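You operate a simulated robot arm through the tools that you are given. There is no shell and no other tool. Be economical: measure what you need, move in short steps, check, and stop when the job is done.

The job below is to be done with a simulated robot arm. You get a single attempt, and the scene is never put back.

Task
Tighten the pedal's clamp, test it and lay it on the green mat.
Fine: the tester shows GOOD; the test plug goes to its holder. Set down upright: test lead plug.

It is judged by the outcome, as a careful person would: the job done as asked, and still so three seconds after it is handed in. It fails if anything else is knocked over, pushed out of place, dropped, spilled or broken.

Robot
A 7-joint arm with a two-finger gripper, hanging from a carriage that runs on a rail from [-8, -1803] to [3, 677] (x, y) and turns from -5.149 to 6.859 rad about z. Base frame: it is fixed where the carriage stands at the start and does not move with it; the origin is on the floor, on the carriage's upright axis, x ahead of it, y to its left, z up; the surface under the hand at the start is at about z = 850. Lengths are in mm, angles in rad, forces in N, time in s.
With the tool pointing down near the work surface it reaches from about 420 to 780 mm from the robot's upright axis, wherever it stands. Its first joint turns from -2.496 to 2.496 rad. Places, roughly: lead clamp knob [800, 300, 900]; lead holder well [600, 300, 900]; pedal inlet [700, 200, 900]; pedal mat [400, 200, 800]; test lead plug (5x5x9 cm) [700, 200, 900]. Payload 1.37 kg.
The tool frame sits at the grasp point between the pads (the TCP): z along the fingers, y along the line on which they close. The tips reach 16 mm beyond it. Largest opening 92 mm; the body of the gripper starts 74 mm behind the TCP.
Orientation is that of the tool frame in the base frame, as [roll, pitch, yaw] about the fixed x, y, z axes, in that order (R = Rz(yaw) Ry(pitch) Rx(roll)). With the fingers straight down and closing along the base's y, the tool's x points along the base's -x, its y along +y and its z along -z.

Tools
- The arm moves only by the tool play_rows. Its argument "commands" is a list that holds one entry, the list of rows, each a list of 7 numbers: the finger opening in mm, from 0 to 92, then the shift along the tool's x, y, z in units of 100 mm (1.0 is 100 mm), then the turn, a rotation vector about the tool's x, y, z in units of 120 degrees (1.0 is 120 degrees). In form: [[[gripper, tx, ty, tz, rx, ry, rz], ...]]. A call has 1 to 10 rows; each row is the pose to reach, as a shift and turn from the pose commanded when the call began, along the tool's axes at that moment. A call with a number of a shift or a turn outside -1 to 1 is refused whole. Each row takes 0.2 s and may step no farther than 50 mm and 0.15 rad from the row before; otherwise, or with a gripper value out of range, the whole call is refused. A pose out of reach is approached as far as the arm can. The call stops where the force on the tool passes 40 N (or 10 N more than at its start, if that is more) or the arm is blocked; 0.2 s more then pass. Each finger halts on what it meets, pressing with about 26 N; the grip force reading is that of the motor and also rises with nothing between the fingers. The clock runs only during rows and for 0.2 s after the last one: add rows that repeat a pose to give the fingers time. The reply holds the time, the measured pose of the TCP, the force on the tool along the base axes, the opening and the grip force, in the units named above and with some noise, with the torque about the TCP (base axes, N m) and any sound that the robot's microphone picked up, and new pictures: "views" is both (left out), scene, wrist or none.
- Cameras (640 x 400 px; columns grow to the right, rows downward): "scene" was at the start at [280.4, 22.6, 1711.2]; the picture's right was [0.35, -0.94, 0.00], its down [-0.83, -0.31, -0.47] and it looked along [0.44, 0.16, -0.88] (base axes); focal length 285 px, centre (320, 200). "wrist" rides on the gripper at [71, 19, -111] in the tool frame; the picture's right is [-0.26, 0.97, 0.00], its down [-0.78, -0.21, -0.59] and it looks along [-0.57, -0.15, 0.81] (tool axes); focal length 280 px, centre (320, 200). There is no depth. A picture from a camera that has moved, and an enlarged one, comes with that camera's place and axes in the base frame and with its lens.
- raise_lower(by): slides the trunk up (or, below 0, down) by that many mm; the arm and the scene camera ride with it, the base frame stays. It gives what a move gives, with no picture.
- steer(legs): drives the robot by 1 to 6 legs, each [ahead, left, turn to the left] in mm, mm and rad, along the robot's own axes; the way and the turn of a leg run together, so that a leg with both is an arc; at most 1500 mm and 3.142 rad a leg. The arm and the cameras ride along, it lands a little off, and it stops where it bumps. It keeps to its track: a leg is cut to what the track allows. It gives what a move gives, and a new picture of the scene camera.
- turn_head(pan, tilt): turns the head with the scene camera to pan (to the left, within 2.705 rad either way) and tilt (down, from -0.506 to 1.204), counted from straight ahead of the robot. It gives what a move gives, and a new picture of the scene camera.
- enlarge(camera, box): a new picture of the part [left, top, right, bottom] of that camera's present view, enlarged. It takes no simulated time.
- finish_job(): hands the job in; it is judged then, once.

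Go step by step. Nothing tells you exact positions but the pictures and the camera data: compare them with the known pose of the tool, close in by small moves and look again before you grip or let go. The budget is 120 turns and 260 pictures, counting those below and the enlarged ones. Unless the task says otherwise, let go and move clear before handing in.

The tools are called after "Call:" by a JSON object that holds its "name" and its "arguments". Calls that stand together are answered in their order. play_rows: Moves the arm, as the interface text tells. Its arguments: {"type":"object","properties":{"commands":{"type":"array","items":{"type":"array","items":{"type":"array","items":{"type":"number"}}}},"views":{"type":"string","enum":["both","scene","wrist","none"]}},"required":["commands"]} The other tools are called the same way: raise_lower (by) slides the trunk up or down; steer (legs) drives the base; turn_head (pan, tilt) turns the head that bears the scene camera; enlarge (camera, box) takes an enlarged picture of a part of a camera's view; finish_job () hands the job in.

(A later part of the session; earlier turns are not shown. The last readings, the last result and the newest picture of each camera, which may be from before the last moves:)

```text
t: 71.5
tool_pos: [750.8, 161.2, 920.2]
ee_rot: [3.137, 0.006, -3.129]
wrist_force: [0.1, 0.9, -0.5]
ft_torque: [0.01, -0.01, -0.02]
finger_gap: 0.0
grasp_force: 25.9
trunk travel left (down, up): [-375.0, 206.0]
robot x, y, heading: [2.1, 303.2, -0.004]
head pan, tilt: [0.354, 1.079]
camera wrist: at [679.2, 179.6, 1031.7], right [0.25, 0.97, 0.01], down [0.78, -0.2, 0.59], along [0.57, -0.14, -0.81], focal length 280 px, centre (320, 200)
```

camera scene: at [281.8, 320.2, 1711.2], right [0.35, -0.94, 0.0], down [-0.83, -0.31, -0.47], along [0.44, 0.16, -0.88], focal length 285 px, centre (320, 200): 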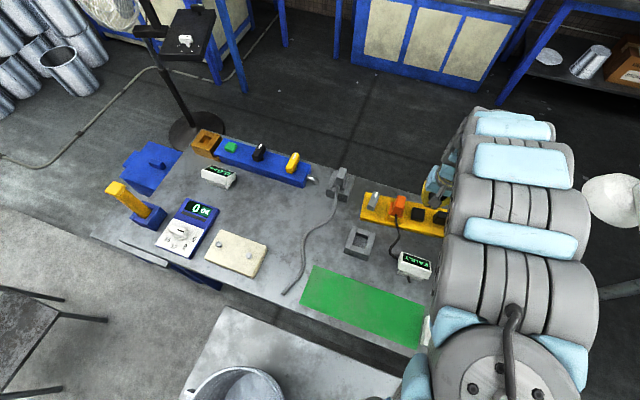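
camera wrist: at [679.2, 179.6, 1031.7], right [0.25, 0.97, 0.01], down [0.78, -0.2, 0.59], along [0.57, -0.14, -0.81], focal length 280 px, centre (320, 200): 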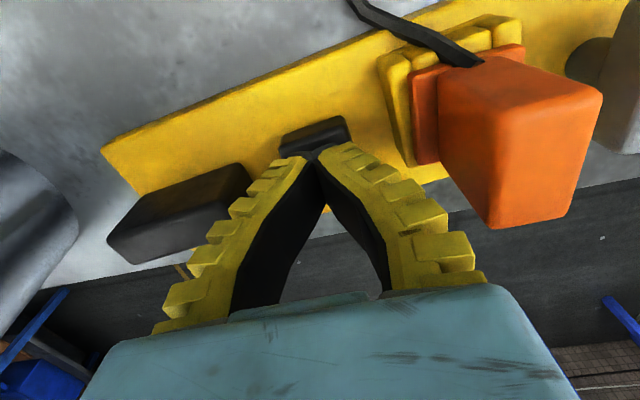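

Call:
{"name": "play_rows", "arguments": {"commands": [[[0, 0, 0, 0.06, 0, 0, 0], [0, 0, 0, 0.1, 0, 0, 0], [0, 0, 0, 0.14, 0, 0, 0], [0, 0, 0, 0.18, 0, 0, 0], [0, 0, 0, 0.21, 0, 0, 0]]], "views": "none"}}

Call:
{"name": "enlarge", "arguments": {"camera": "scene", "box": [360, 190, 480, 290]}}

```text
t: 72.8
tool_pos: [750.6, 160.3, 901.8]
ee_rot: [3.139, 0.007, -3.128]
wrist_force: [0.9, -0.1, 2.4]
ft_torque: [-0.02, -0.05, -0.02]
finger_gap: 5.9
grasp_force: 26.6
trunk travel left (down, up): [-375.0, 206.0]
robot x, y, heading: [-1.5, 296.8, -0.002]
head pan, tilt: [0.354, 1.079]
heard: click
```

```text
4.00 times, centred on (420, 240) of scene
camera zoom: at [281.9, 320.2, 1711.4], right [0.35, -0.94, 0.0], down [-0.83, -0.31, -0.47], along [0.44, 0.16, -0.88], focal length 1141 px, centre (-80, 40)
```

zoom: 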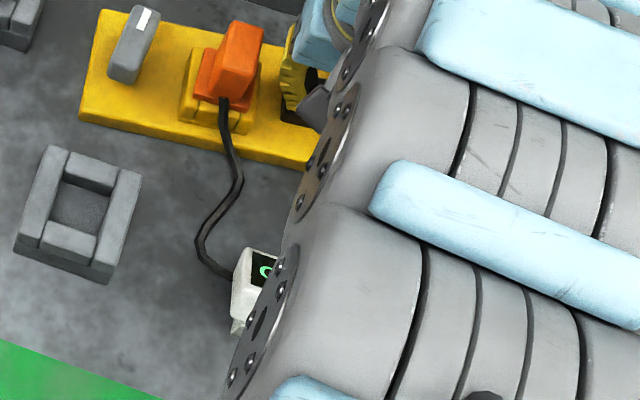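

A click, and the display now begins with "G". I lift off and read it fully.

Call:
{"name": "play_rows", "arguments": {"commands": [[[0, 0, 0, -0.3, 0, 0, 0], [0, 0, 0, -0.6, 0, 0, 0], [0, 0, 0, -1.0, 0, 0, 0]]], "views": "wrist"}}

Call:
{"name": "play_rows", "arguments": {"commands": [[[30, -0.1, 0.35, 0, 0, 0, 0], [62, -0.1, 0.7, 0, 0, 0, 0], [62, -0.1, 0.7, 0, 0, 0, 0]]], "views": "wrist"}}

Call:
{"name": "enlarge", "arguments": {"camera": "scene", "box": [320, 180, 480, 290]}}

```text
t: 73.5
tool_pos: [749.5, 158.9, 1002.3]
ee_rot: [3.137, 0.005, -3.13]
wrist_force: [-0.9, -0.2, 0.3]
ft_torque: [0.0, -0.07, -0.01]
finger_gap: 0.2
grasp_force: 26.1
trunk travel left (down, up): [-375.0, 206.0]
robot x, y, heading: [-0.6, 299.1, -0.001]
head pan, tilt: [0.354, 1.079]
camera wrist: at [678.4, 177.3, 1112.2], right [0.25, 0.97, 0.01], down [0.78, -0.2, 0.59], along [0.57, -0.14, -0.81], focal length 280 px, centre (320, 200)
```

wrist: 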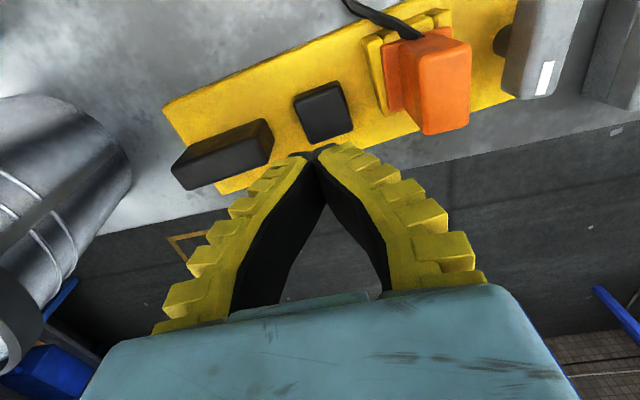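

```text
t: 74.3
tool_pos: [758.0, 231.3, 1002.0]
ee_rot: [3.137, 0.005, -3.13]
wrist_force: [-0.4, 0.7, 0.3]
ft_torque: [-0.03, -0.04, -0.04]
finger_gap: 64.6
grasp_force: 1.4
trunk travel left (down, up): [-375.0, 206.0]
robot x, y, heading: [1.1, 302.6, -0.003]
head pan, tilt: [0.354, 1.079]
camera wrist: at [686.7, 249.2, 1111.9], right [0.25, 0.97, 0.01], down [0.78, -0.2, 0.59], along [0.57, -0.14, -0.81], focal length 280 px, centre (320, 200)
```

wrist: 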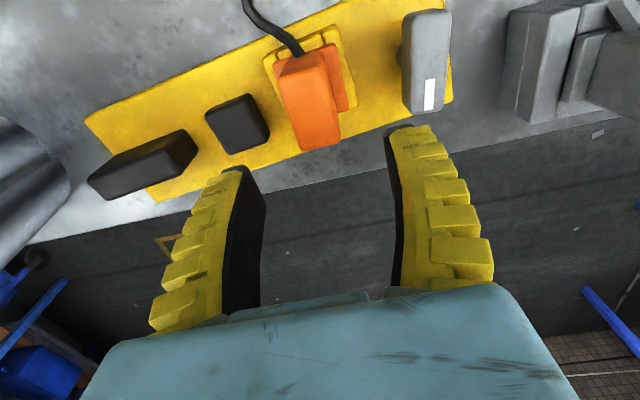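

```text
3.64 times, centred on (400, 235) of scene
camera zoom: at [281.8, 320.3, 1711.3], right [0.35, -0.94, 0.0], down [-0.83, -0.31, -0.47], along [0.44, 0.16, -0.88], focal length 1037 px, centre (29, 73)
```

zoom: 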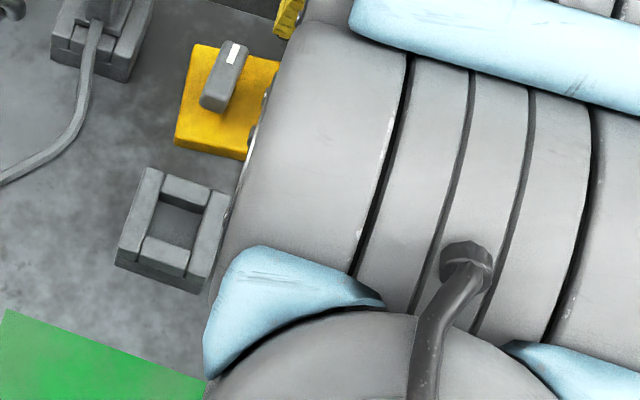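

The test clicked and "G" appeared; I'll read the display fully when the arm is out of the way. Now I return to the plug at about [739, 231] and go down around it.

Call:
{"name": "play_rows", "arguments": {"commands": [[[62, 0.19, 0, 0, 0, 0, -0.045], [62, 0.19, 0, 0.25, 0, 0, -0.045], [62, 0.19, 0, 0.5, 0, 0, -0.045], [62, 0.19, 0, 0.72, 0, 0, -0.045], [62, 0.19, 0, 0.72, 0, 0, -0.045]]], "views": "wrist"}}

```text
t: 75.5
tool_pos: [740.1, 229.8, 930.2]
ee_rot: [3.139, 0.007, -3.034]
wrist_force: [0.4, 0.3, 0.4]
ft_torque: [0.01, -0.03, -0.01]
finger_gap: 64.3
grasp_force: 2.1
out of reach, approached as far as the arm can: row 1
trunk travel left (down, up): [-375.0, 206.0]
robot x, y, heading: [2.3, 297.8, -0.001]
head pan, tilt: [0.354, 1.079]
camera wrist: at [666.9, 241.9, 1039.8], right [0.16, 0.99, 0.01], down [0.79, -0.13, 0.59], along [0.59, -0.09, -0.8], focal length 280 px, centre (320, 200)
```

wrist: 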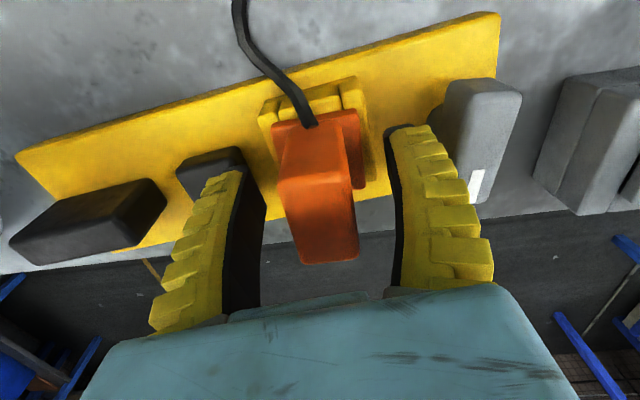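

Aligned. I close firmly and start pulling straight up.

Call:
{"name": "play_rows", "arguments": {"commands": [[[45, 0, -0.03, 0.06, 0, 0, 0], [30, 0, -0.03, 0.06, 0, 0, 0], [15, 0, -0.03, 0.06, 0, 0, 0], [0, 0, -0.03, 0.06, 0, 0, 0], [0, 0, -0.03, 0.06, 0, 0, 0]]], "views": "none"}}

Call:
{"name": "play_rows", "arguments": {"commands": [[[0, 0, 0, -0.05, 0, 0, 0], [0, 0, 0, -0.12, 0, 0, 0], [0, 0, 0, -0.2, 0, 0, 0], [0, 0, 0, -0.3, 0, 0, 0], [0, 0, 0, -0.4, 0, 0, 0]]], "views": "wrist"}}

```text
t: 76.8
tool_pos: [744.8, 227.6, 924.9]
ee_rot: [3.139, 0.01, -3.035]
wrist_force: [0.1, 1.6, 28.3]
ft_torque: [0.12, 0.05, -0.04]
finger_gap: 20.7
grasp_force: 25.6
trunk travel left (down, up): [-375.0, 206.0]
robot x, y, heading: [4.8, 294.9, -0.003]
head pan, tilt: [0.354, 1.079]
```

```text
t: 78.0
tool_pos: [741.2, 228.5, 963.4]
ee_rot: [3.135, 0.006, -3.034]
wrist_force: [-0.9, 0.0, -1.7]
ft_torque: [-0.01, -0.01, -0.01]
finger_gap: 16.3
grasp_force: 26.3
trunk travel left (down, up): [-375.0, 206.0]
robot x, y, heading: [2.4, 297.2, -0.001]
head pan, tilt: [0.354, 1.079]
camera wrist: at [667.7, 239.7, 1074.1], right [0.16, 0.99, 0.01], down [0.8, -0.13, 0.59], along [0.59, -0.09, -0.81], focal length 280 px, centre (320, 200)
```

wrist: 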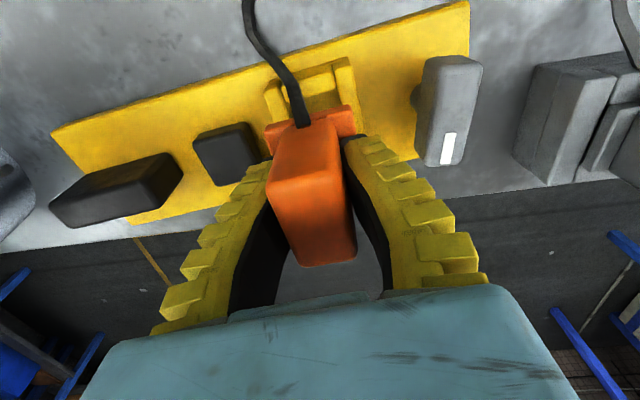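

The plug is out and the pedal stayed in place. I lift higher and carry the plug toward the well.

Call:
{"name": "play_rows", "arguments": {"commands": [[[0, 0, 0, -0.2, 0, 0, 0], [0, 0, 0, -0.4, 0, 0, 0], [0, 0.2, 0.2, -0.45, 0, 0, 0], [0, 0.4, 0.4, -0.45, 0, 0, 0], [0, 0.6, 0.6, -0.45, 0, 0, 0], [0, 0.82, 0.8, -0.45, 0, 0, 0], [0, 0.82, 0.8, -0.45, 0, 0, 0]]], "views": "both"}}

```text
t: 79.5
tool_pos: [704.8, 296.2, 980.6]
ee_rot: [3.138, 0.005, -3.032]
wrist_force: [-0.2, -0.3, -2.1]
ft_torque: [0.01, -0.02, -0.01]
finger_gap: 16.3
grasp_force: 26.2
out of reach, approached as far as the arm can: row 2, 4, 5, 6, 7
trunk travel left (down, up): [-375.0, 206.0]
robot x, y, heading: [-0.5, 296.9, -0.002]
head pan, tilt: [0.354, 1.079]
camera scene: at [281.7, 320.3, 1711.2], right [0.35, -0.94, 0.0], down [-0.83, -0.31, -0.47], along [0.44, 0.16, -0.88], focal length 285 px, centre (320, 200)
camera wrist: at [631.0, 307.4, 1091.1], right [0.16, 0.99, 0.01], down [0.8, -0.13, 0.59], along [0.59, -0.09, -0.81], focal length 280 px, centre (320, 200)
```

scene: 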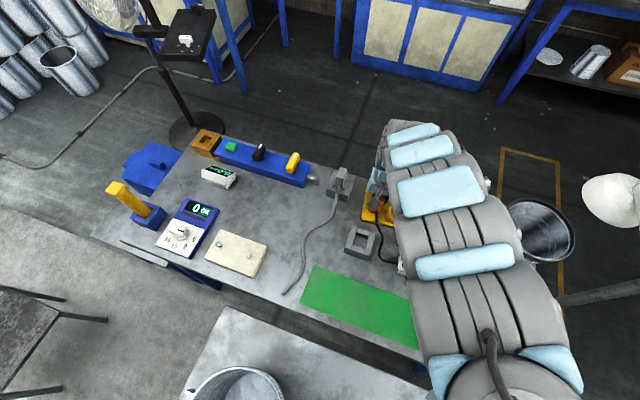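
wrist: 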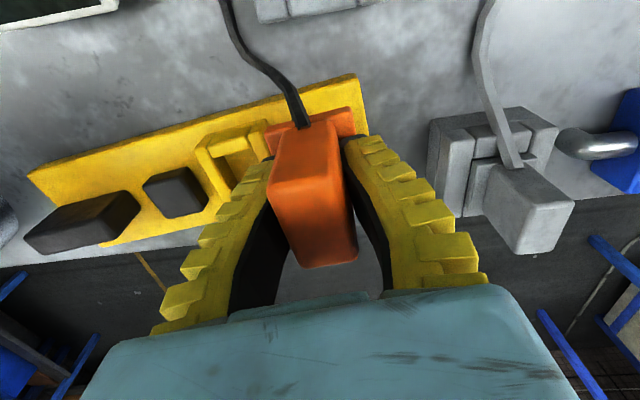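

The arm's reach limits height here, so I raise the trunk for room, then move in toward the well.

Call:
{"name": "raise_lower", "arguments": {"by": 120}}

Call:
{"name": "play_rows", "arguments": {"commands": [[[0, 0.2, 0, 0.2, 0, 0, 0], [0, 0.4, 0, 0.4, 0, 0, 0], [0, 0.7, 0, 0.6, 0, 0, 0], [0, 1.0, 0, 0.8, 0, 0, 0], [0, 1.0, 0, 0.8, 0, 0, 0]]], "views": "wrist"}}

```text
t: 81.0
tool_pos: [702.8, 297.2, 1100.8]
ee_rot: [3.138, 0.004, -3.034]
wrist_force: [-1.0, 0.0, -2.2]
ft_torque: [-0.01, 0.04, -0.03]
finger_gap: 16.2
grasp_force: 26.3
trunk travel left (down, up): [-495.0, 86.0]
robot x, y, heading: [1.0, 297.2, -0.001]
head pan, tilt: [0.354, 1.079]
```

```text
t: 82.2
tool_pos: [653.5, 285.8, 1033.9]
ee_rot: [3.139, 0.003, -3.032]
wrist_force: [-0.1, -0.9, -1.7]
ft_torque: [-0.01, -0.05, -0.02]
finger_gap: 16.2
grasp_force: 26.0
out of reach, approached as far as the arm can: row 1, 2, 3, 4, 5
trunk travel left (down, up): [-495.0, 86.0]
robot x, y, heading: [3.9, 298.9, 0.0]
head pan, tilt: [0.354, 1.079]
camera wrist: at [580.7, 298.2, 1144.5], right [0.16, 0.99, 0.0], down [0.8, -0.13, 0.59], along [0.58, -0.09, -0.81], focal length 280 px, centre (320, 200)
```

wrist: 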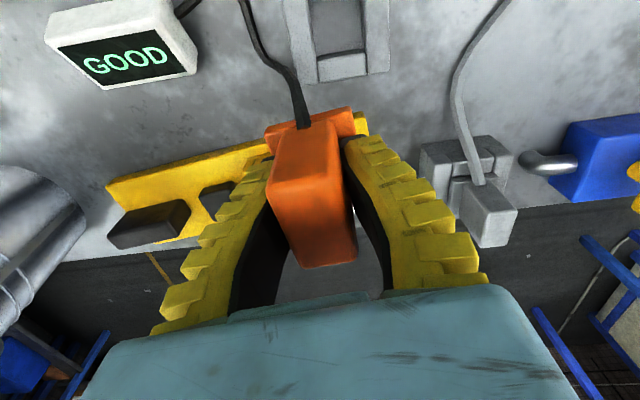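

The tester shows GOOD. The well is visible at the top of the view; I move further in and down.

Call:
{"name": "play_rows", "arguments": {"commands": [[[0, 0, 0, 0.2, 0, 0, 0], [0, 0.2, 0.05, 0.35, 0, 0, 0], [0, 0.4, 0.1, 0.45, 0, 0, 0], [0, 0.6, 0.1, 0.45, 0, 0, 0], [0, 0.6, 0.1, 0.45, 0, 0, 0]]], "views": "both"}}

```text
t: 83.5
tool_pos: [639.6, 289.1, 1004.6]
ee_rot: [3.138, 0.005, -3.034]
wrist_force: [-0.5, -0.1, -1.9]
ft_torque: [0.01, 0.03, -0.01]
finger_gap: 16.5
grasp_force: 25.9
out of reach, approached as far as the arm can: row 2, 3, 4, 5
trunk travel left (down, up): [-495.0, 86.0]
robot x, y, heading: [4.7, 300.0, -0.002]
head pan, tilt: [0.354, 1.079]
camera scene: at [281.7, 320.2, 1831.2], right [0.35, -0.94, 0.0], down [-0.83, -0.31, -0.47], along [0.44, 0.16, -0.88], focal length 285 px, centre (320, 200)
camera wrist: at [565.8, 300.0, 1114.3], right [0.16, 0.99, 0.01], down [0.8, -0.13, 0.59], along [0.58, -0.09, -0.81], focal length 280 px, centre (320, 200)
```

scene: 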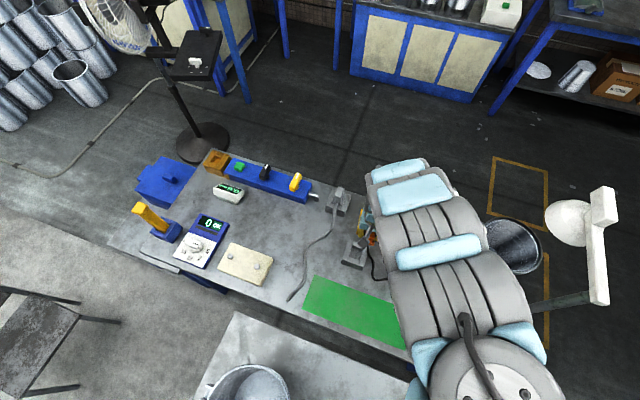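
wrist: 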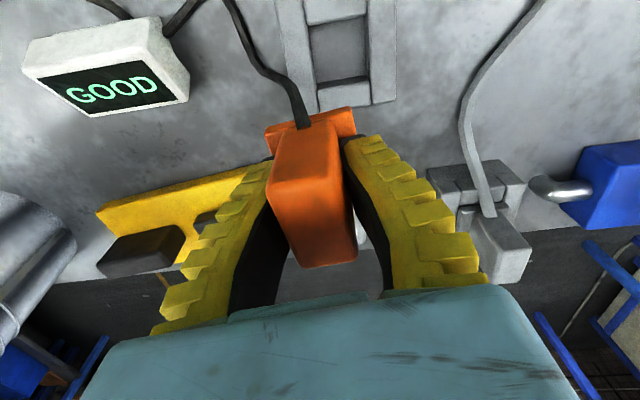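

The well's opening is centred about [600, 308], its top near z 885. I raise the trunk the rest of the way so the arm can come in at a safe height.

Call:
{"name": "raise_lower", "arguments": {"by": 86}}

Call:
{"name": "play_rows", "arguments": {"commands": [[[0, 0, 0, 0.3, 0, 0, 0.02], [0, 0.0, 0.05, 0.6, 0, 0, 0.04], [0, 0.2, 0.1, 0.75, 0, 0, 0.05], [0, 0.38, 0.15, 0.85, 0, 0, 0.05], [0, 0.38, 0.15, 0.85, 0, 0, 0.05]]], "views": "wrist"}}

```text
t: 84.7
tool_pos: [637.8, 288.7, 1090.4]
ee_rot: [3.137, 0.005, -3.036]
wrist_force: [0.8, 0.9, -1.3]
ft_torque: [-0.02, -0.01, -0.03]
finger_gap: 16.6
grasp_force: 25.2
trunk travel left (down, up): [-581.0, 0.0]
robot x, y, heading: [0.6, 295.1, -0.003]
head pan, tilt: [0.354, 1.079]
```

```text
t: 85.9
tool_pos: [598.0, 298.1, 1005.2]
ee_rot: [3.137, 0.003, -3.14]
wrist_force: [-0.9, -0.4, -1.5]
ft_torque: [0.03, -0.02, 0.01]
finger_gap: 16.3
grasp_force: 25.9
trunk travel left (down, up): [-581.0, 0.0]
robot x, y, heading: [-0.5, 299.4, -0.001]
head pan, tilt: [0.354, 1.079]
camera wrist: at [528.1, 318.0, 1115.3], right [0.26, 0.97, 0.01], down [0.78, -0.21, 0.59], along [0.57, -0.15, -0.81], focal length 280 px, centre (320, 200)
```

wrist: 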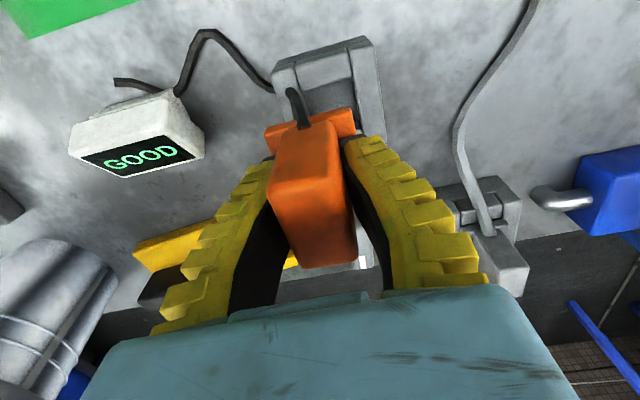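

The well's outer edges span x 560–640 and y 271–346, so its centre is about [600, 308], aligned with the axes. The plug hangs straight under the TCP. I shift over and lower to just above the well.

Call:
{"name": "play_rows", "arguments": {"commands": [[[0, -0.02, 0.1, 0.1, 0, 0, 0], [0, -0.02, 0.1, 0.25, 0, 0, 0], [0, -0.02, 0.1, 0.42, 0, 0, 0], [0, -0.02, 0.1, 0.42, 0, 0, 0]]], "views": "both"}}

Call:
{"name": "enlarge", "arguments": {"camera": "wrist", "box": [220, 20, 440, 160]}}

Call:
{"name": "enlarge", "arguments": {"camera": "scene", "box": [310, 180, 450, 280]}}

```text
t: 86.9
tool_pos: [601.5, 311.5, 962.4]
ee_rot: [3.135, 0.003, -3.138]
wrist_force: [-0.8, 0.5, -1.2]
ft_torque: [-0.02, 0.01, 0.01]
finger_gap: 16.4
grasp_force: 25.9
trunk travel left (down, up): [-581.0, 0.0]
robot x, y, heading: [-1.5, 298.6, 0.002]
head pan, tilt: [0.354, 1.079]
camera scene: at [281.7, 320.3, 1917.2], right [0.35, -0.94, 0.0], down [-0.83, -0.31, -0.47], along [0.44, 0.16, -0.88], focal length 285 px, centre (320, 200)
camera wrist: at [530.9, 329.7, 1072.7], right [0.26, 0.97, 0.01], down [0.78, -0.21, 0.59], along [0.57, -0.15, -0.81], focal length 280 px, centre (320, 200)
```

scene: 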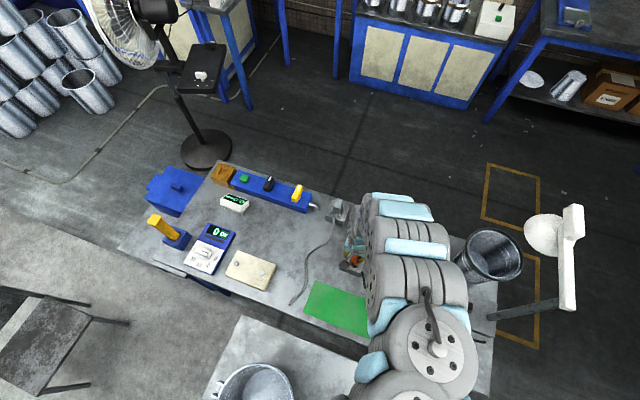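
wrist: 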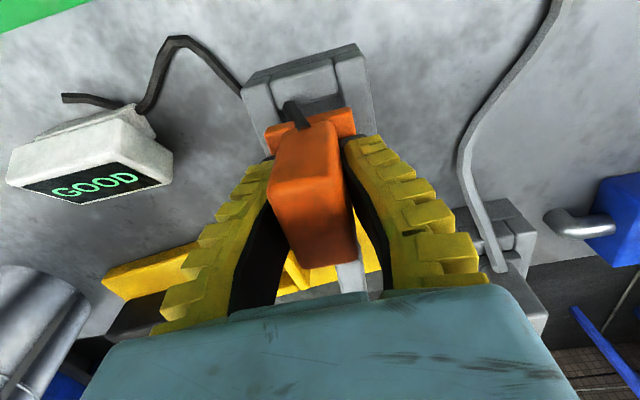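

```text
2.86 times, centred on (330, 90) of wrist
camera zoom: at [530.9, 329.7, 1072.7], right [0.26, 0.97, 0.01], down [0.78, -0.21, 0.59], along [0.57, -0.15, -0.81], focal length 801 px, centre (291, 514)
```

zoom: 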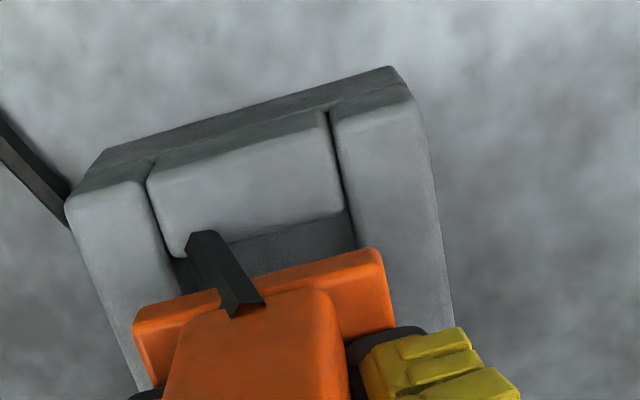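

```text
4.00 times, centred on (380, 230) of scene
camera zoom: at [281.7, 320.3, 1917.2], right [0.35, -0.94, 0.0], down [-0.83, -0.31, -0.47], along [0.44, 0.16, -0.88], focal length 1141 px, centre (80, 80)
```

zoom: 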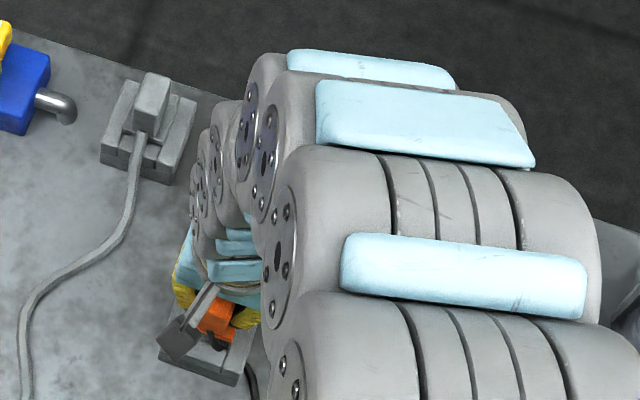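

The plug flange (about [604, 310]) and the well opening (about [604, 309], 40 mm wide) line up. I lower slowly, watching the force.

Call:
{"name": "play_rows", "arguments": {"commands": [[[0, 0, -0.01, 0.06, 0, 0, 0], [0, 0, -0.01, 0.12, 0, 0, 0], [0, 0, -0.01, 0.18, 0, 0, 0], [0, 0, -0.01, 0.24, 0, 0, 0], [0, 0, -0.01, 0.24, 0, 0, 0]]], "views": "wrist"}}

Call:
{"name": "enlarge", "arguments": {"camera": "wrist", "box": [220, 20, 440, 160]}}

```text
t: 88.1
tool_pos: [600.7, 309.4, 938.9]
ee_rot: [3.138, 0.003, -3.139]
wrist_force: [-0.7, -0.4, -2.1]
ft_torque: [0.01, -0.01, -0.02]
finger_gap: 16.4
grasp_force: 25.5
trunk travel left (down, up): [-581.0, 0.0]
robot x, y, heading: [-0.4, 292.4, -0.0]
head pan, tilt: [0.354, 1.079]
camera wrist: at [530.0, 327.8, 1048.9], right [0.26, 0.97, 0.01], down [0.78, -0.21, 0.59], along [0.57, -0.15, -0.81], focal length 280 px, centre (320, 200)
```

wrist: 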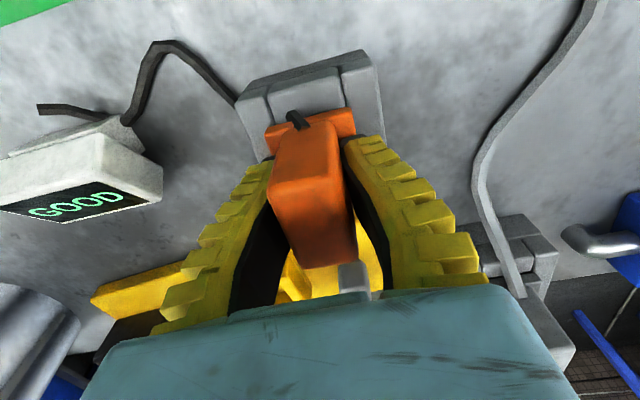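

```text
2.86 times, centred on (330, 90) of wrist
camera zoom: at [530.0, 327.8, 1048.9], right [0.26, 0.97, 0.01], down [0.78, -0.21, 0.59], along [0.57, -0.15, -0.81], focal length 801 px, centre (291, 514)
```

zoom: 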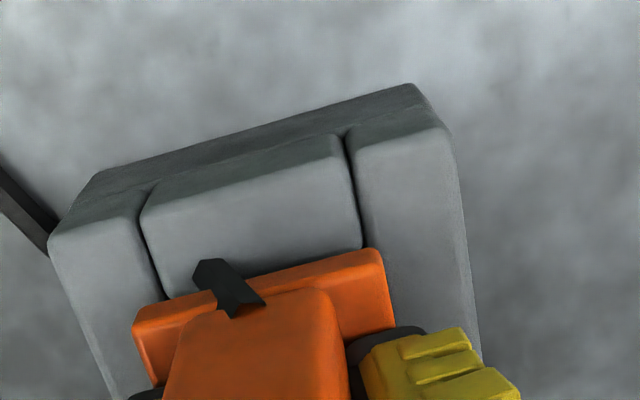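

Call:
{"name": "play_rows", "arguments": {"commands": [[[0, 0, 0, 0.04, 0, 0, 0], [0, 0, 0, 0.08, 0, 0, 0], [0, 0, 0, 0.12, 0, 0, 0], [0, 0, 0, 0.16, 0, 0, 0], [0, 0, 0, 0.2, 0, 0, 0], [0, 0, 0, 0.24, 0, 0, 0]]], "views": "wrist"}}

Call:
{"name": "enlarge", "arguments": {"camera": "wrist", "box": [220, 20, 440, 160]}}

```text
t: 89.1
tool_pos: [604.2, 309.4, 925.2]
ee_rot: [3.138, 0.006, -3.138]
wrist_force: [-12.4, -0.2, 37.0]
ft_torque: [0.06, 0.28, 0.02]
finger_gap: 20.3
grasp_force: 26.1
trunk travel left (down, up): [-581.0, 0.0]
robot x, y, heading: [3.6, 301.1, -0.006]
head pan, tilt: [0.354, 1.079]
stopped in row 5: the force on the tool passed its limit at 47 N (the readings are from after the stop); the commanded pose is now the measured one
camera wrist: at [533.0, 328.2, 1035.9], right [0.26, 0.97, 0.0], down [0.78, -0.21, 0.59], along [0.57, -0.15, -0.81], focal length 280 px, centre (320, 200)
```

wrist: 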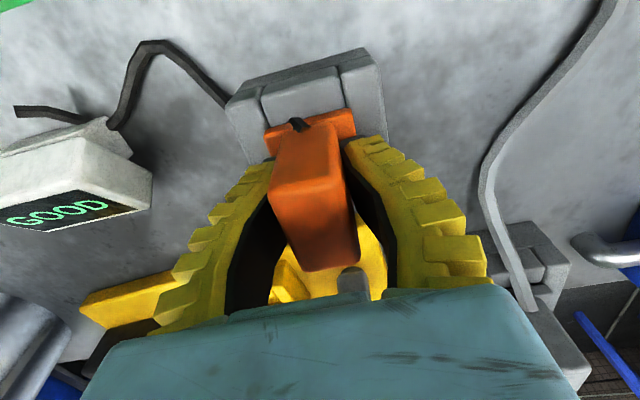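

```text
2.86 times, centred on (330, 90) of wrist
camera zoom: at [533.0, 328.2, 1035.9], right [0.26, 0.97, 0.0], down [0.78, -0.21, 0.59], along [0.57, -0.15, -0.81], focal length 801 px, centre (291, 514)
```

zoom: 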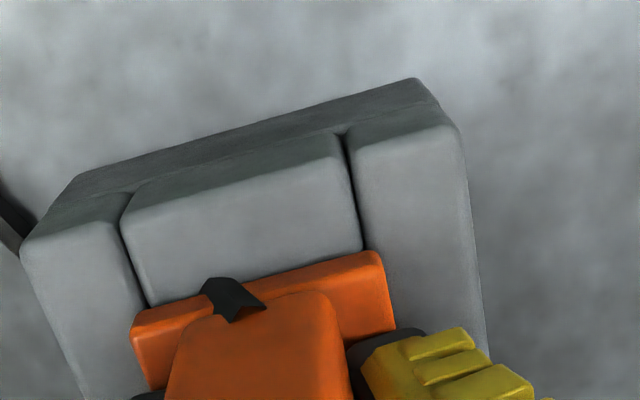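

Contact came at z 925, the same grip height as when the plug was seated in the pedal, and the flange appears to sit on the well's rim. I ease off the pressure, open, and rise a little to check.

Call:
{"name": "play_rows", "arguments": {"commands": [[[0, 0, 0, -0.02, 0, 0, 0], [20, 0, 0, -0.02, 0, 0, 0], [40, 0, 0, -0.02, 0, 0, 0], [56, 0, 0, -0.02, 0, 0, 0], [56, 0, 0, -0.02, 0, 0, 0]]], "views": "wrist"}}

Call:
{"name": "play_rows", "arguments": {"commands": [[[56, 0, 0, -0.15, 0, 0, 0], [56, 0, 0, -0.35, 0, 0, 0], [56, 0, 0, -0.55, 0, 0, 0], [56, 0, 0, -0.55, 0, 0, 0]]], "views": "wrist"}}

```text
t: 90.3
tool_pos: [602.1, 308.7, 926.4]
ee_rot: [3.137, 0.004, -3.138]
wrist_force: [-0.5, 0.2, -0.8]
ft_torque: [0.01, -0.02, 0.01]
finger_gap: 58.8
grasp_force: 1.7
trunk travel left (down, up): [-581.0, 0.0]
robot x, y, heading: [2.1, 300.1, -0.002]
head pan, tilt: [0.354, 1.079]
camera wrist: at [531.4, 328.4, 1036.2], right [0.26, 0.97, 0.0], down [0.78, -0.21, 0.59], along [0.57, -0.15, -0.81], focal length 280 px, centre (320, 200)
```

wrist: 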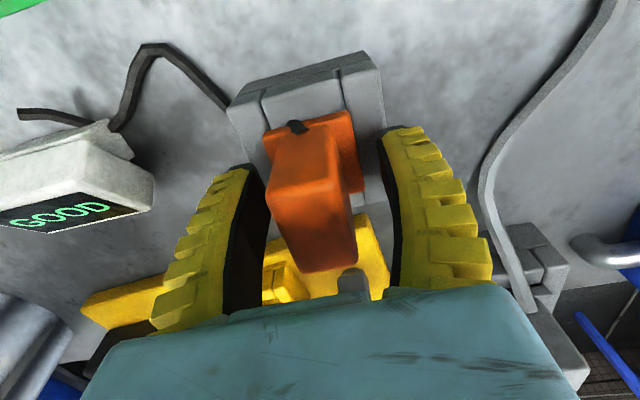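

```text
t: 91.3
tool_pos: [602.4, 308.1, 981.0]
ee_rot: [3.138, 0.003, -3.138]
wrist_force: [-0.1, 0.8, -1.1]
ft_torque: [0.0, -0.03, 0.0]
finger_gap: 58.6
grasp_force: 1.8
trunk travel left (down, up): [-581.0, 0.0]
robot x, y, heading: [2.0, 295.2, 0.004]
head pan, tilt: [0.354, 1.079]
camera wrist: at [531.4, 327.4, 1091.8], right [0.26, 0.97, 0.0], down [0.78, -0.21, 0.59], along [0.57, -0.15, -0.81], focal length 280 px, centre (320, 200)
```

wrist: 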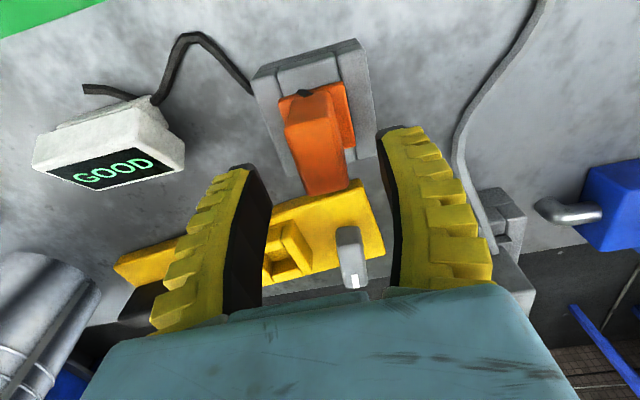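

The plug stands seated upright in the well and the tester still shows GOOD. Now for the pedal: I rise and move the hand outward, then reset the trunk and carriage to reach the black block.

Call:
{"name": "play_rows", "arguments": {"commands": [[[56, 0, 0, -0.3, 0, 0, 0], [56, -0.3, 0, -0.6, 0, 0, 0], [56, -0.65, 0, -0.9, 0, 0, 0], [56, -1.0, 0, -1.0, 0, 0, 0], [56, -1.0, 0, -1.0, 0, 0, 0]]], "views": "none"}}

Call:
{"name": "steer", "arguments": {"legs": [[0, -200, 0]]}}

Call:
{"name": "play_rows", "arguments": {"commands": [[[56, -0.2, 0, -0.3, 0, 0, 0], [56, -0.3, 0, -0.7, 0, 0, 0], [56, -0.3, 0, -1.0, 0, 0, 0], [56, -0.3, 0, -1.0, 0, 0, 0]]], "views": "none"}}

```text
t: 92.5
tool_pos: [702.2, 309.2, 1080.7]
ee_rot: [3.137, 0.004, -3.135]
wrist_force: [0.1, 0.4, 0.2]
ft_torque: [-0.02, -0.02, 0.0]
finger_gap: 58.9
grasp_force: 2.0
trunk travel left (down, up): [-581.0, 0.0]
robot x, y, heading: [-3.0, 296.9, -0.001]
head pan, tilt: [0.354, 1.079]
```

```text
t: 94.1
tool_pos: [701.3, 107.3, 1082.2]
ee_rot: [3.138, 0.003, -3.14]
wrist_force: [-0.1, 0.5, 0.3]
ft_torque: [0.0, 0.04, 0.02]
finger_gap: 58.7
grasp_force: 1.9
trunk travel left (down, up): [-581.0, 0.0]
robot x, y, heading: [-0.2, 96.2, -0.005]
head pan, tilt: [0.354, 1.079]
camera scene: at [280.9, 119.3, 1917.3], right [0.34, -0.94, 0.0], down [-0.83, -0.3, -0.47], along [0.44, 0.16, -0.88], focal length 285 px, centre (320, 200)
```

scene: 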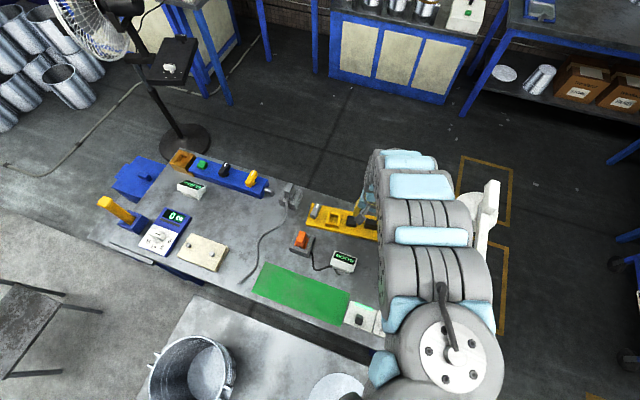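

```text
t: 95.1
tool_pos: [731.1, 108.2, 1182.3]
ee_rot: [3.137, 0.004, -3.14]
wrist_force: [-0.3, 0.3, 0.2]
ft_torque: [0.0, -0.01, -0.03]
finger_gap: 58.9
grasp_force: 2.1
trunk travel left (down, up): [-581.0, 0.0]
robot x, y, heading: [1.1, 96.8, -0.006]
head pan, tilt: [0.354, 1.079]
```

I turn the hand clockwise about 1.47 rad (camera toward +y, away from the bin) at this safe height.

Call:
{"name": "play_rows", "arguments": {"commands": [[[56, 0, 0, 0, 0, 0, 0.07], [56, 0, 0, 0, 0, 0, 0.14], [56, 0, 0, 0, 0, 0, 0.21], [56, 0, 0, 0, 0, 0, 0.28], [56, 0, 0, 0, 0, 0, 0.35], [56, 0, 0, 0, 0, 0, 0.42], [56, 0, 0, 0, 0, 0, 0.49], [56, 0, 0, 0, 0, 0, 0.56], [56, 0, 0, 0, 0, 0, 0.63], [56, 0, 0, 0, 0, 0, 0.7]]], "views": "scene"}}

```text
t: 97.3
tool_pos: [730.8, 106.7, 1180.6]
ee_rot: [3.138, -0.004, 1.673]
wrist_force: [0.4, 0.2, -0.5]
ft_torque: [0.01, 0.04, -0.01]
finger_gap: 58.7
grasp_force: 2.3
trunk travel left (down, up): [-581.0, 0.0]
robot x, y, heading: [0.7, 98.1, -0.0]
head pan, tilt: [0.354, 1.079]
camera scene: at [280.9, 119.3, 1917.3], right [0.34, -0.94, 0.0], down [-0.83, -0.3, -0.47], along [0.44, 0.16, -0.88], focal length 285 px, centre (320, 200)
```

scene: 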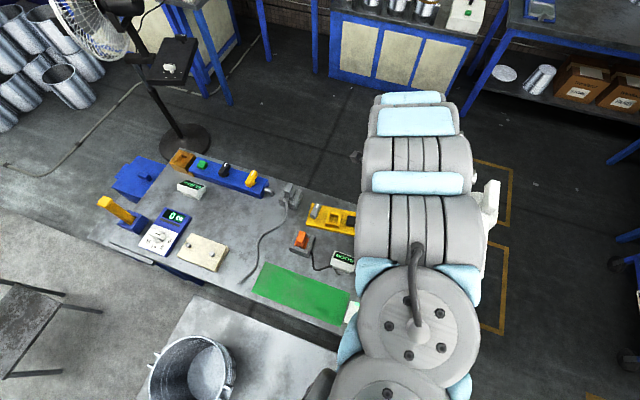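

Good posture. I lower the trunk back and look with the wrist camera.

Call:
{"name": "raise_lower", "arguments": {"by": -180}}

Call:
{"name": "play_rows", "arguments": {"commands": [[[56, 0, 0, 0, 0, 0, 0]]], "views": "wrist"}}

```text
t: 99.3
tool_pos: [730.8, 106.7, 1000.9]
ee_rot: [3.137, -0.003, 1.676]
wrist_force: [-0.5, -1.1, 0.0]
ft_torque: [0.02, -0.02, -0.03]
finger_gap: 58.8
grasp_force: 1.6
trunk travel left (down, up): [-401.0, 180.0]
robot x, y, heading: [3.4, 98.5, -0.005]
head pan, tilt: [0.354, 1.079]
```

```text
t: 99.7
tool_pos: [730.6, 106.6, 1001.7]
ee_rot: [3.137, -0.002, 1.677]
wrist_force: [-0.6, -0.3, -0.2]
ft_torque: [0.0, 0.0, 0.01]
finger_gap: 58.8
grasp_force: 1.4
trunk travel left (down, up): [-401.0, 180.0]
robot x, y, heading: [0.5, 98.1, -0.001]
head pan, tilt: [0.354, 1.079]
camera wrist: at [742.6, 178.8, 1112.4], right [0.99, -0.16, 0.0], down [-0.13, -0.8, 0.59], along [-0.09, -0.58, -0.81], focal length 280 px, centre (320, 200)
```

wrist: 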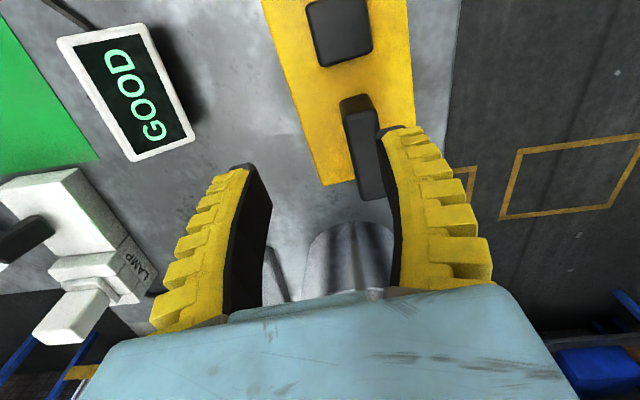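

The black block spans about [759, 114] to [767, 48]. I'll grip its inner part, near [761, 96], which is closer to the pedal's centre of mass. I line up and go down part way.

Call:
{"name": "play_rows", "arguments": {"commands": [[[52, -0.07, 0.15, 0, 0, 0, -0.01], [48, -0.14, 0.29, 0.1, 0, 0, -0.01], [48, -0.14, 0.29, 0.35, 0, 0, -0.01], [48, -0.14, 0.29, 0.55, 0, 0, -0.01], [48, -0.14, 0.29, 0.55, 0, 0, -0.01]]], "views": "wrist"}}

```text
t: 100.9
tool_pos: [761.7, 96.4, 946.9]
ee_rot: [3.134, -0.004, 1.698]
wrist_force: [-0.9, -0.3, 0.4]
ft_torque: [0.0, 0.02, -0.06]
finger_gap: 50.9
grasp_force: 2.1
trunk travel left (down, up): [-401.0, 180.0]
robot x, y, heading: [1.3, 100.5, -0.003]
head pan, tilt: [0.354, 1.079]
camera wrist: at [771.1, 168.7, 1058.1], right [0.99, -0.14, 0.0], down [-0.11, -0.8, 0.59], along [-0.08, -0.58, -0.81], focal length 280 px, centre (320, 200)
```

wrist: 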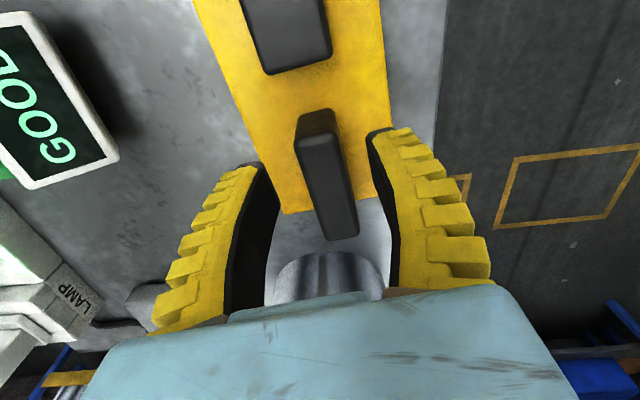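

Call:
{"name": "play_rows", "arguments": {"commands": [[[48, 0, 0, 0.2, 0, 0, 0], [48, 0, 0, 0.4, 0, 0, 0], [48, 0, 0, 0.54, 0, 0, 0], [35, 0, 0, 0.54, 0, 0, 0], [20, 0, 0, 0.54, 0, 0, 0], [5, 0, 0, 0.54, 0, 0, 0], [0, 0, 0, 0.54, 0, 0, 0]]], "views": "wrist"}}

```text
t: 102.5
tool_pos: [762.2, 95.3, 895.1]
ee_rot: [3.137, -0.004, 1.696]
wrist_force: [-6.1, -0.6, 15.3]
ft_torque: [-0.07, 0.06, -0.1]
finger_gap: 21.2
grasp_force: 25.8
trunk travel left (down, up): [-401.0, 180.0]
robot x, y, heading: [1.2, 98.1, -0.002]
head pan, tilt: [0.354, 1.079]
camera wrist: at [772.0, 168.2, 1005.3], right [0.99, -0.14, 0.0], down [-0.11, -0.8, 0.59], along [-0.08, -0.58, -0.81], focal length 280 px, centre (320, 200)
```

wrist: 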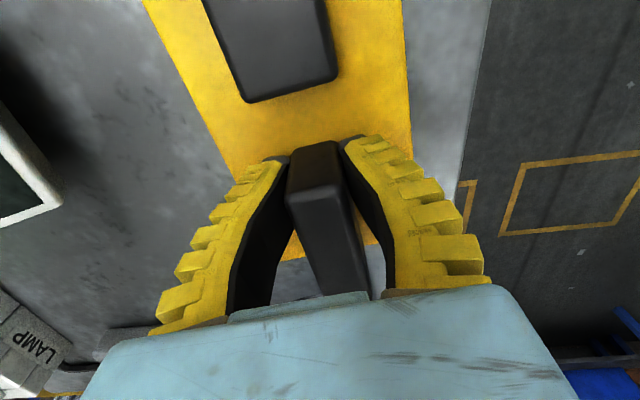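

Gripped. I lift just 25 mm first to check weight and droop.

Call:
{"name": "play_rows", "arguments": {"commands": [[[0, 0, 0, -0.06, 0, 0, 0], [0, 0, 0, -0.12, 0, 0, 0], [0, 0, 0, -0.18, 0, 0, 0], [0, 0, 0, -0.25, 0, 0, 0], [0, 0, 0, -0.25, 0, 0, 0]]], "views": "both"}}

Call:
{"name": "enlarge", "arguments": {"camera": "scene", "box": [260, 160, 420, 260]}}

```text
t: 103.7
tool_pos: [760.7, 97.2, 918.7]
ee_rot: [3.139, -0.002, 1.699]
wrist_force: [-0.3, -0.1, -5.0]
ft_torque: [-0.47, -0.06, 0.0]
finger_gap: 15.8
grasp_force: 25.6
trunk travel left (down, up): [-401.0, 180.0]
robot x, y, heading: [3.2, 97.3, -0.009]
head pan, tilt: [0.354, 1.079]
camera scene: at [280.7, 119.3, 1737.1], right [0.34, -0.94, 0.0], down [-0.83, -0.3, -0.47], along [0.44, 0.16, -0.88], focal length 285 px, centre (320, 200)
camera wrist: at [771.1, 168.5, 1028.6], right [0.99, -0.14, 0.0], down [-0.11, -0.8, 0.59], along [-0.08, -0.58, -0.81], focal length 280 px, centre (320, 200)
```

scene: 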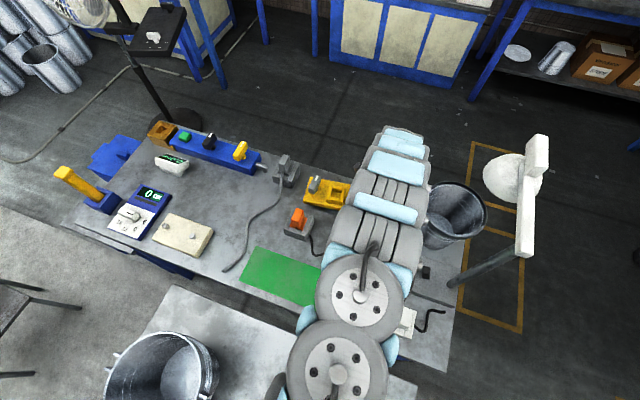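
wrist: 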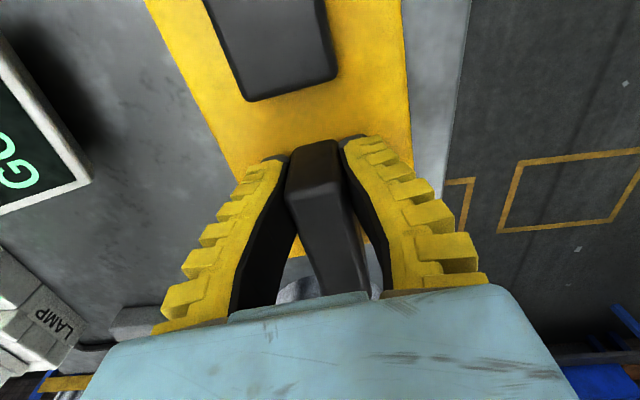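

```text
4.00 times, centred on (340, 210) of scene
camera zoom: at [280.7, 119.3, 1737.1], right [0.34, -0.94, 0.0], down [-0.83, -0.3, -0.47], along [0.44, 0.16, -0.88], focal length 1141 px, centre (240, 160)
```

zoom: 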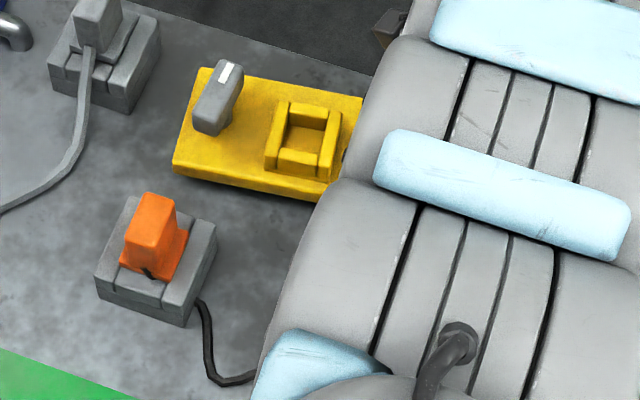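

It lifts cleanly (about 5 N, no droop), the pedal level. I lift higher, then raise the trunk for clearance over the plug.

Call:
{"name": "play_rows", "arguments": {"commands": [[[0, 0, 0, -0.2, 0, 0, 0], [0, 0, 0, -0.4, 0, 0, 0], [0, 0, 0, -0.6, 0, 0, 0], [0, 0, 0, -0.8, 0, 0, 0], [0, 0, 0, -0.8, 0, 0, 0]]], "views": "none"}}

Call:
{"name": "raise_lower", "arguments": {"by": 160}}

Call:
{"name": "play_rows", "arguments": {"commands": [[[0, 0.25, -0.1, 0, 0, 0, 0], [0, 0.5, -0.2, 0, 0, 0, 0], [0, 0.75, -0.4, 0, 0, 0, 0], [0, 0.95, -0.6, 0, 0, 0, 0], [0, 0.95, -0.6, 0, 0, 0, 0]]], "views": "both"}}

```text
t: 104.9
tool_pos: [760.5, 93.4, 995.5]
ee_rot: [3.139, -0.003, 1.699]
wrist_force: [-0.8, -0.9, -4.7]
ft_torque: [-0.45, -0.05, 0.04]
finger_gap: 15.8
grasp_force: 26.2
trunk travel left (down, up): [-401.0, 180.0]
robot x, y, heading: [-0.2, 97.2, -0.006]
head pan, tilt: [0.354, 1.079]
```

```text
t: 106.7
tool_pos: [761.6, 94.0, 1155.1]
ee_rot: [3.138, -0.004, 1.699]
wrist_force: [0.5, 0.4, -4.0]
ft_torque: [-0.47, -0.06, -0.01]
finger_gap: 15.9
grasp_force: 26.4
trunk travel left (down, up): [-561.0, 20.0]
robot x, y, heading: [-2.9, 96.5, -0.002]
head pan, tilt: [0.354, 1.079]
```

```text
t: 107.9
tool_pos: [699.1, 181.1, 1143.9]
ee_rot: [3.137, -0.003, 1.698]
wrist_force: [0.7, -0.1, -4.6]
ft_torque: [-0.44, -0.08, -0.02]
finger_gap: 15.8
grasp_force: 26.0
out of reach, approached as far as the arm can: row 4, 5
trunk travel left (down, up): [-561.0, 20.0]
robot x, y, heading: [1.8, 100.4, 0.001]
head pan, tilt: [0.354, 1.079]
camera scene: at [280.8, 119.3, 1897.1], right [0.34, -0.94, 0.0], down [-0.83, -0.3, -0.47], along [0.44, 0.16, -0.88], focal length 285 px, centre (320, 200)
camera wrist: at [709.9, 254.2, 1254.8], right [0.99, -0.14, 0.0], down [-0.11, -0.8, 0.59], along [-0.08, -0.58, -0.81], focal length 280 px, centre (320, 200)
```

scene: 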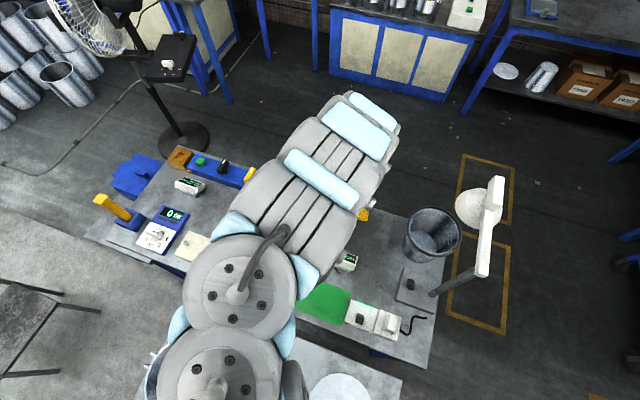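
wrist: 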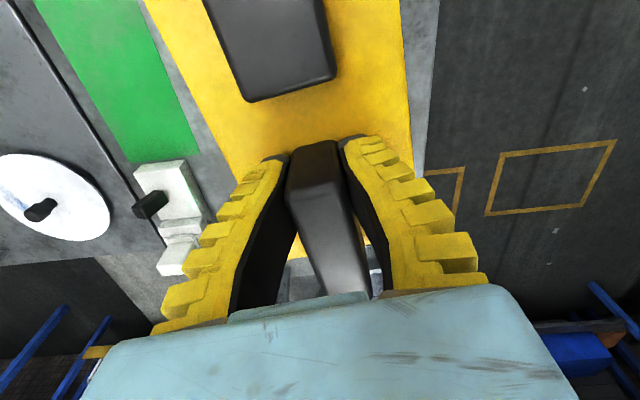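

The pedal hangs level in the hand. I drive right 170 mm, then swing the hand back left so the arm reaches diagonally and can come in over the mat.

Call:
{"name": "steer", "arguments": {"legs": [[0, -170, 0]]}}

Call:
{"name": "play_rows", "arguments": {"commands": [[[0, 0.3, -0.15, 0, 0, 0, 0], [0, 0.6, -0.3, 0, 0, 0, 0], [0, 0.85, -0.5, 0, 0, 0, 0], [0, 1.0, -0.7, 0, 0, 0, 0], [0, 1.0, -0.7, 0, 0, 0, 0]]], "views": "none"}}

```text
t: 109.4
tool_pos: [699.5, 11.8, 1144.2]
ee_rot: [3.139, -0.005, 1.699]
wrist_force: [1.1, 0.1, -5.2]
ft_torque: [-0.45, -0.05, 0.0]
finger_gap: 15.6
grasp_force: 25.8
trunk travel left (down, up): [-561.0, 20.0]
robot x, y, heading: [-0.2, -76.8, -0.003]
head pan, tilt: [0.354, 1.079]
camera scene: at [280.0, -50.2, 1897.1], right [0.34, -0.94, 0.0], down [-0.83, -0.3, -0.47], along [0.44, 0.16, -0.88], focal length 285 px, centre (320, 200)
```

scene: 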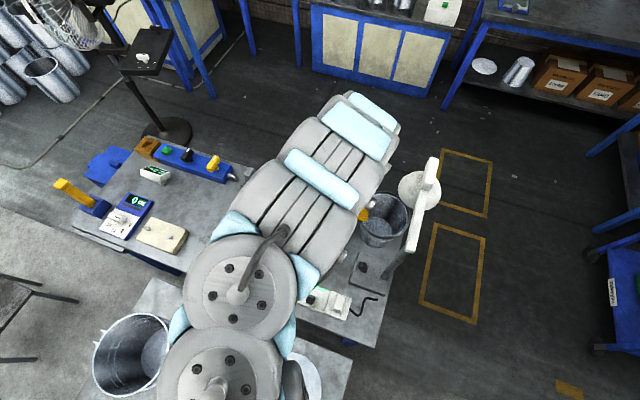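

```text
t: 110.6
tool_pos: [640.8, 110.5, 1116.9]
ee_rot: [3.141, -0.004, 1.7]
wrist_force: [-0.5, -0.2, -5.0]
ft_torque: [-0.41, -0.06, 0.0]
finger_gap: 15.6
grasp_force: 26.4
out of reach, approached as far as the arm can: row 1, 2, 3, 4, 5
trunk travel left (down, up): [-561.0, 20.0]
robot x, y, heading: [0.5, -71.9, -0.002]
head pan, tilt: [0.354, 1.079]
```

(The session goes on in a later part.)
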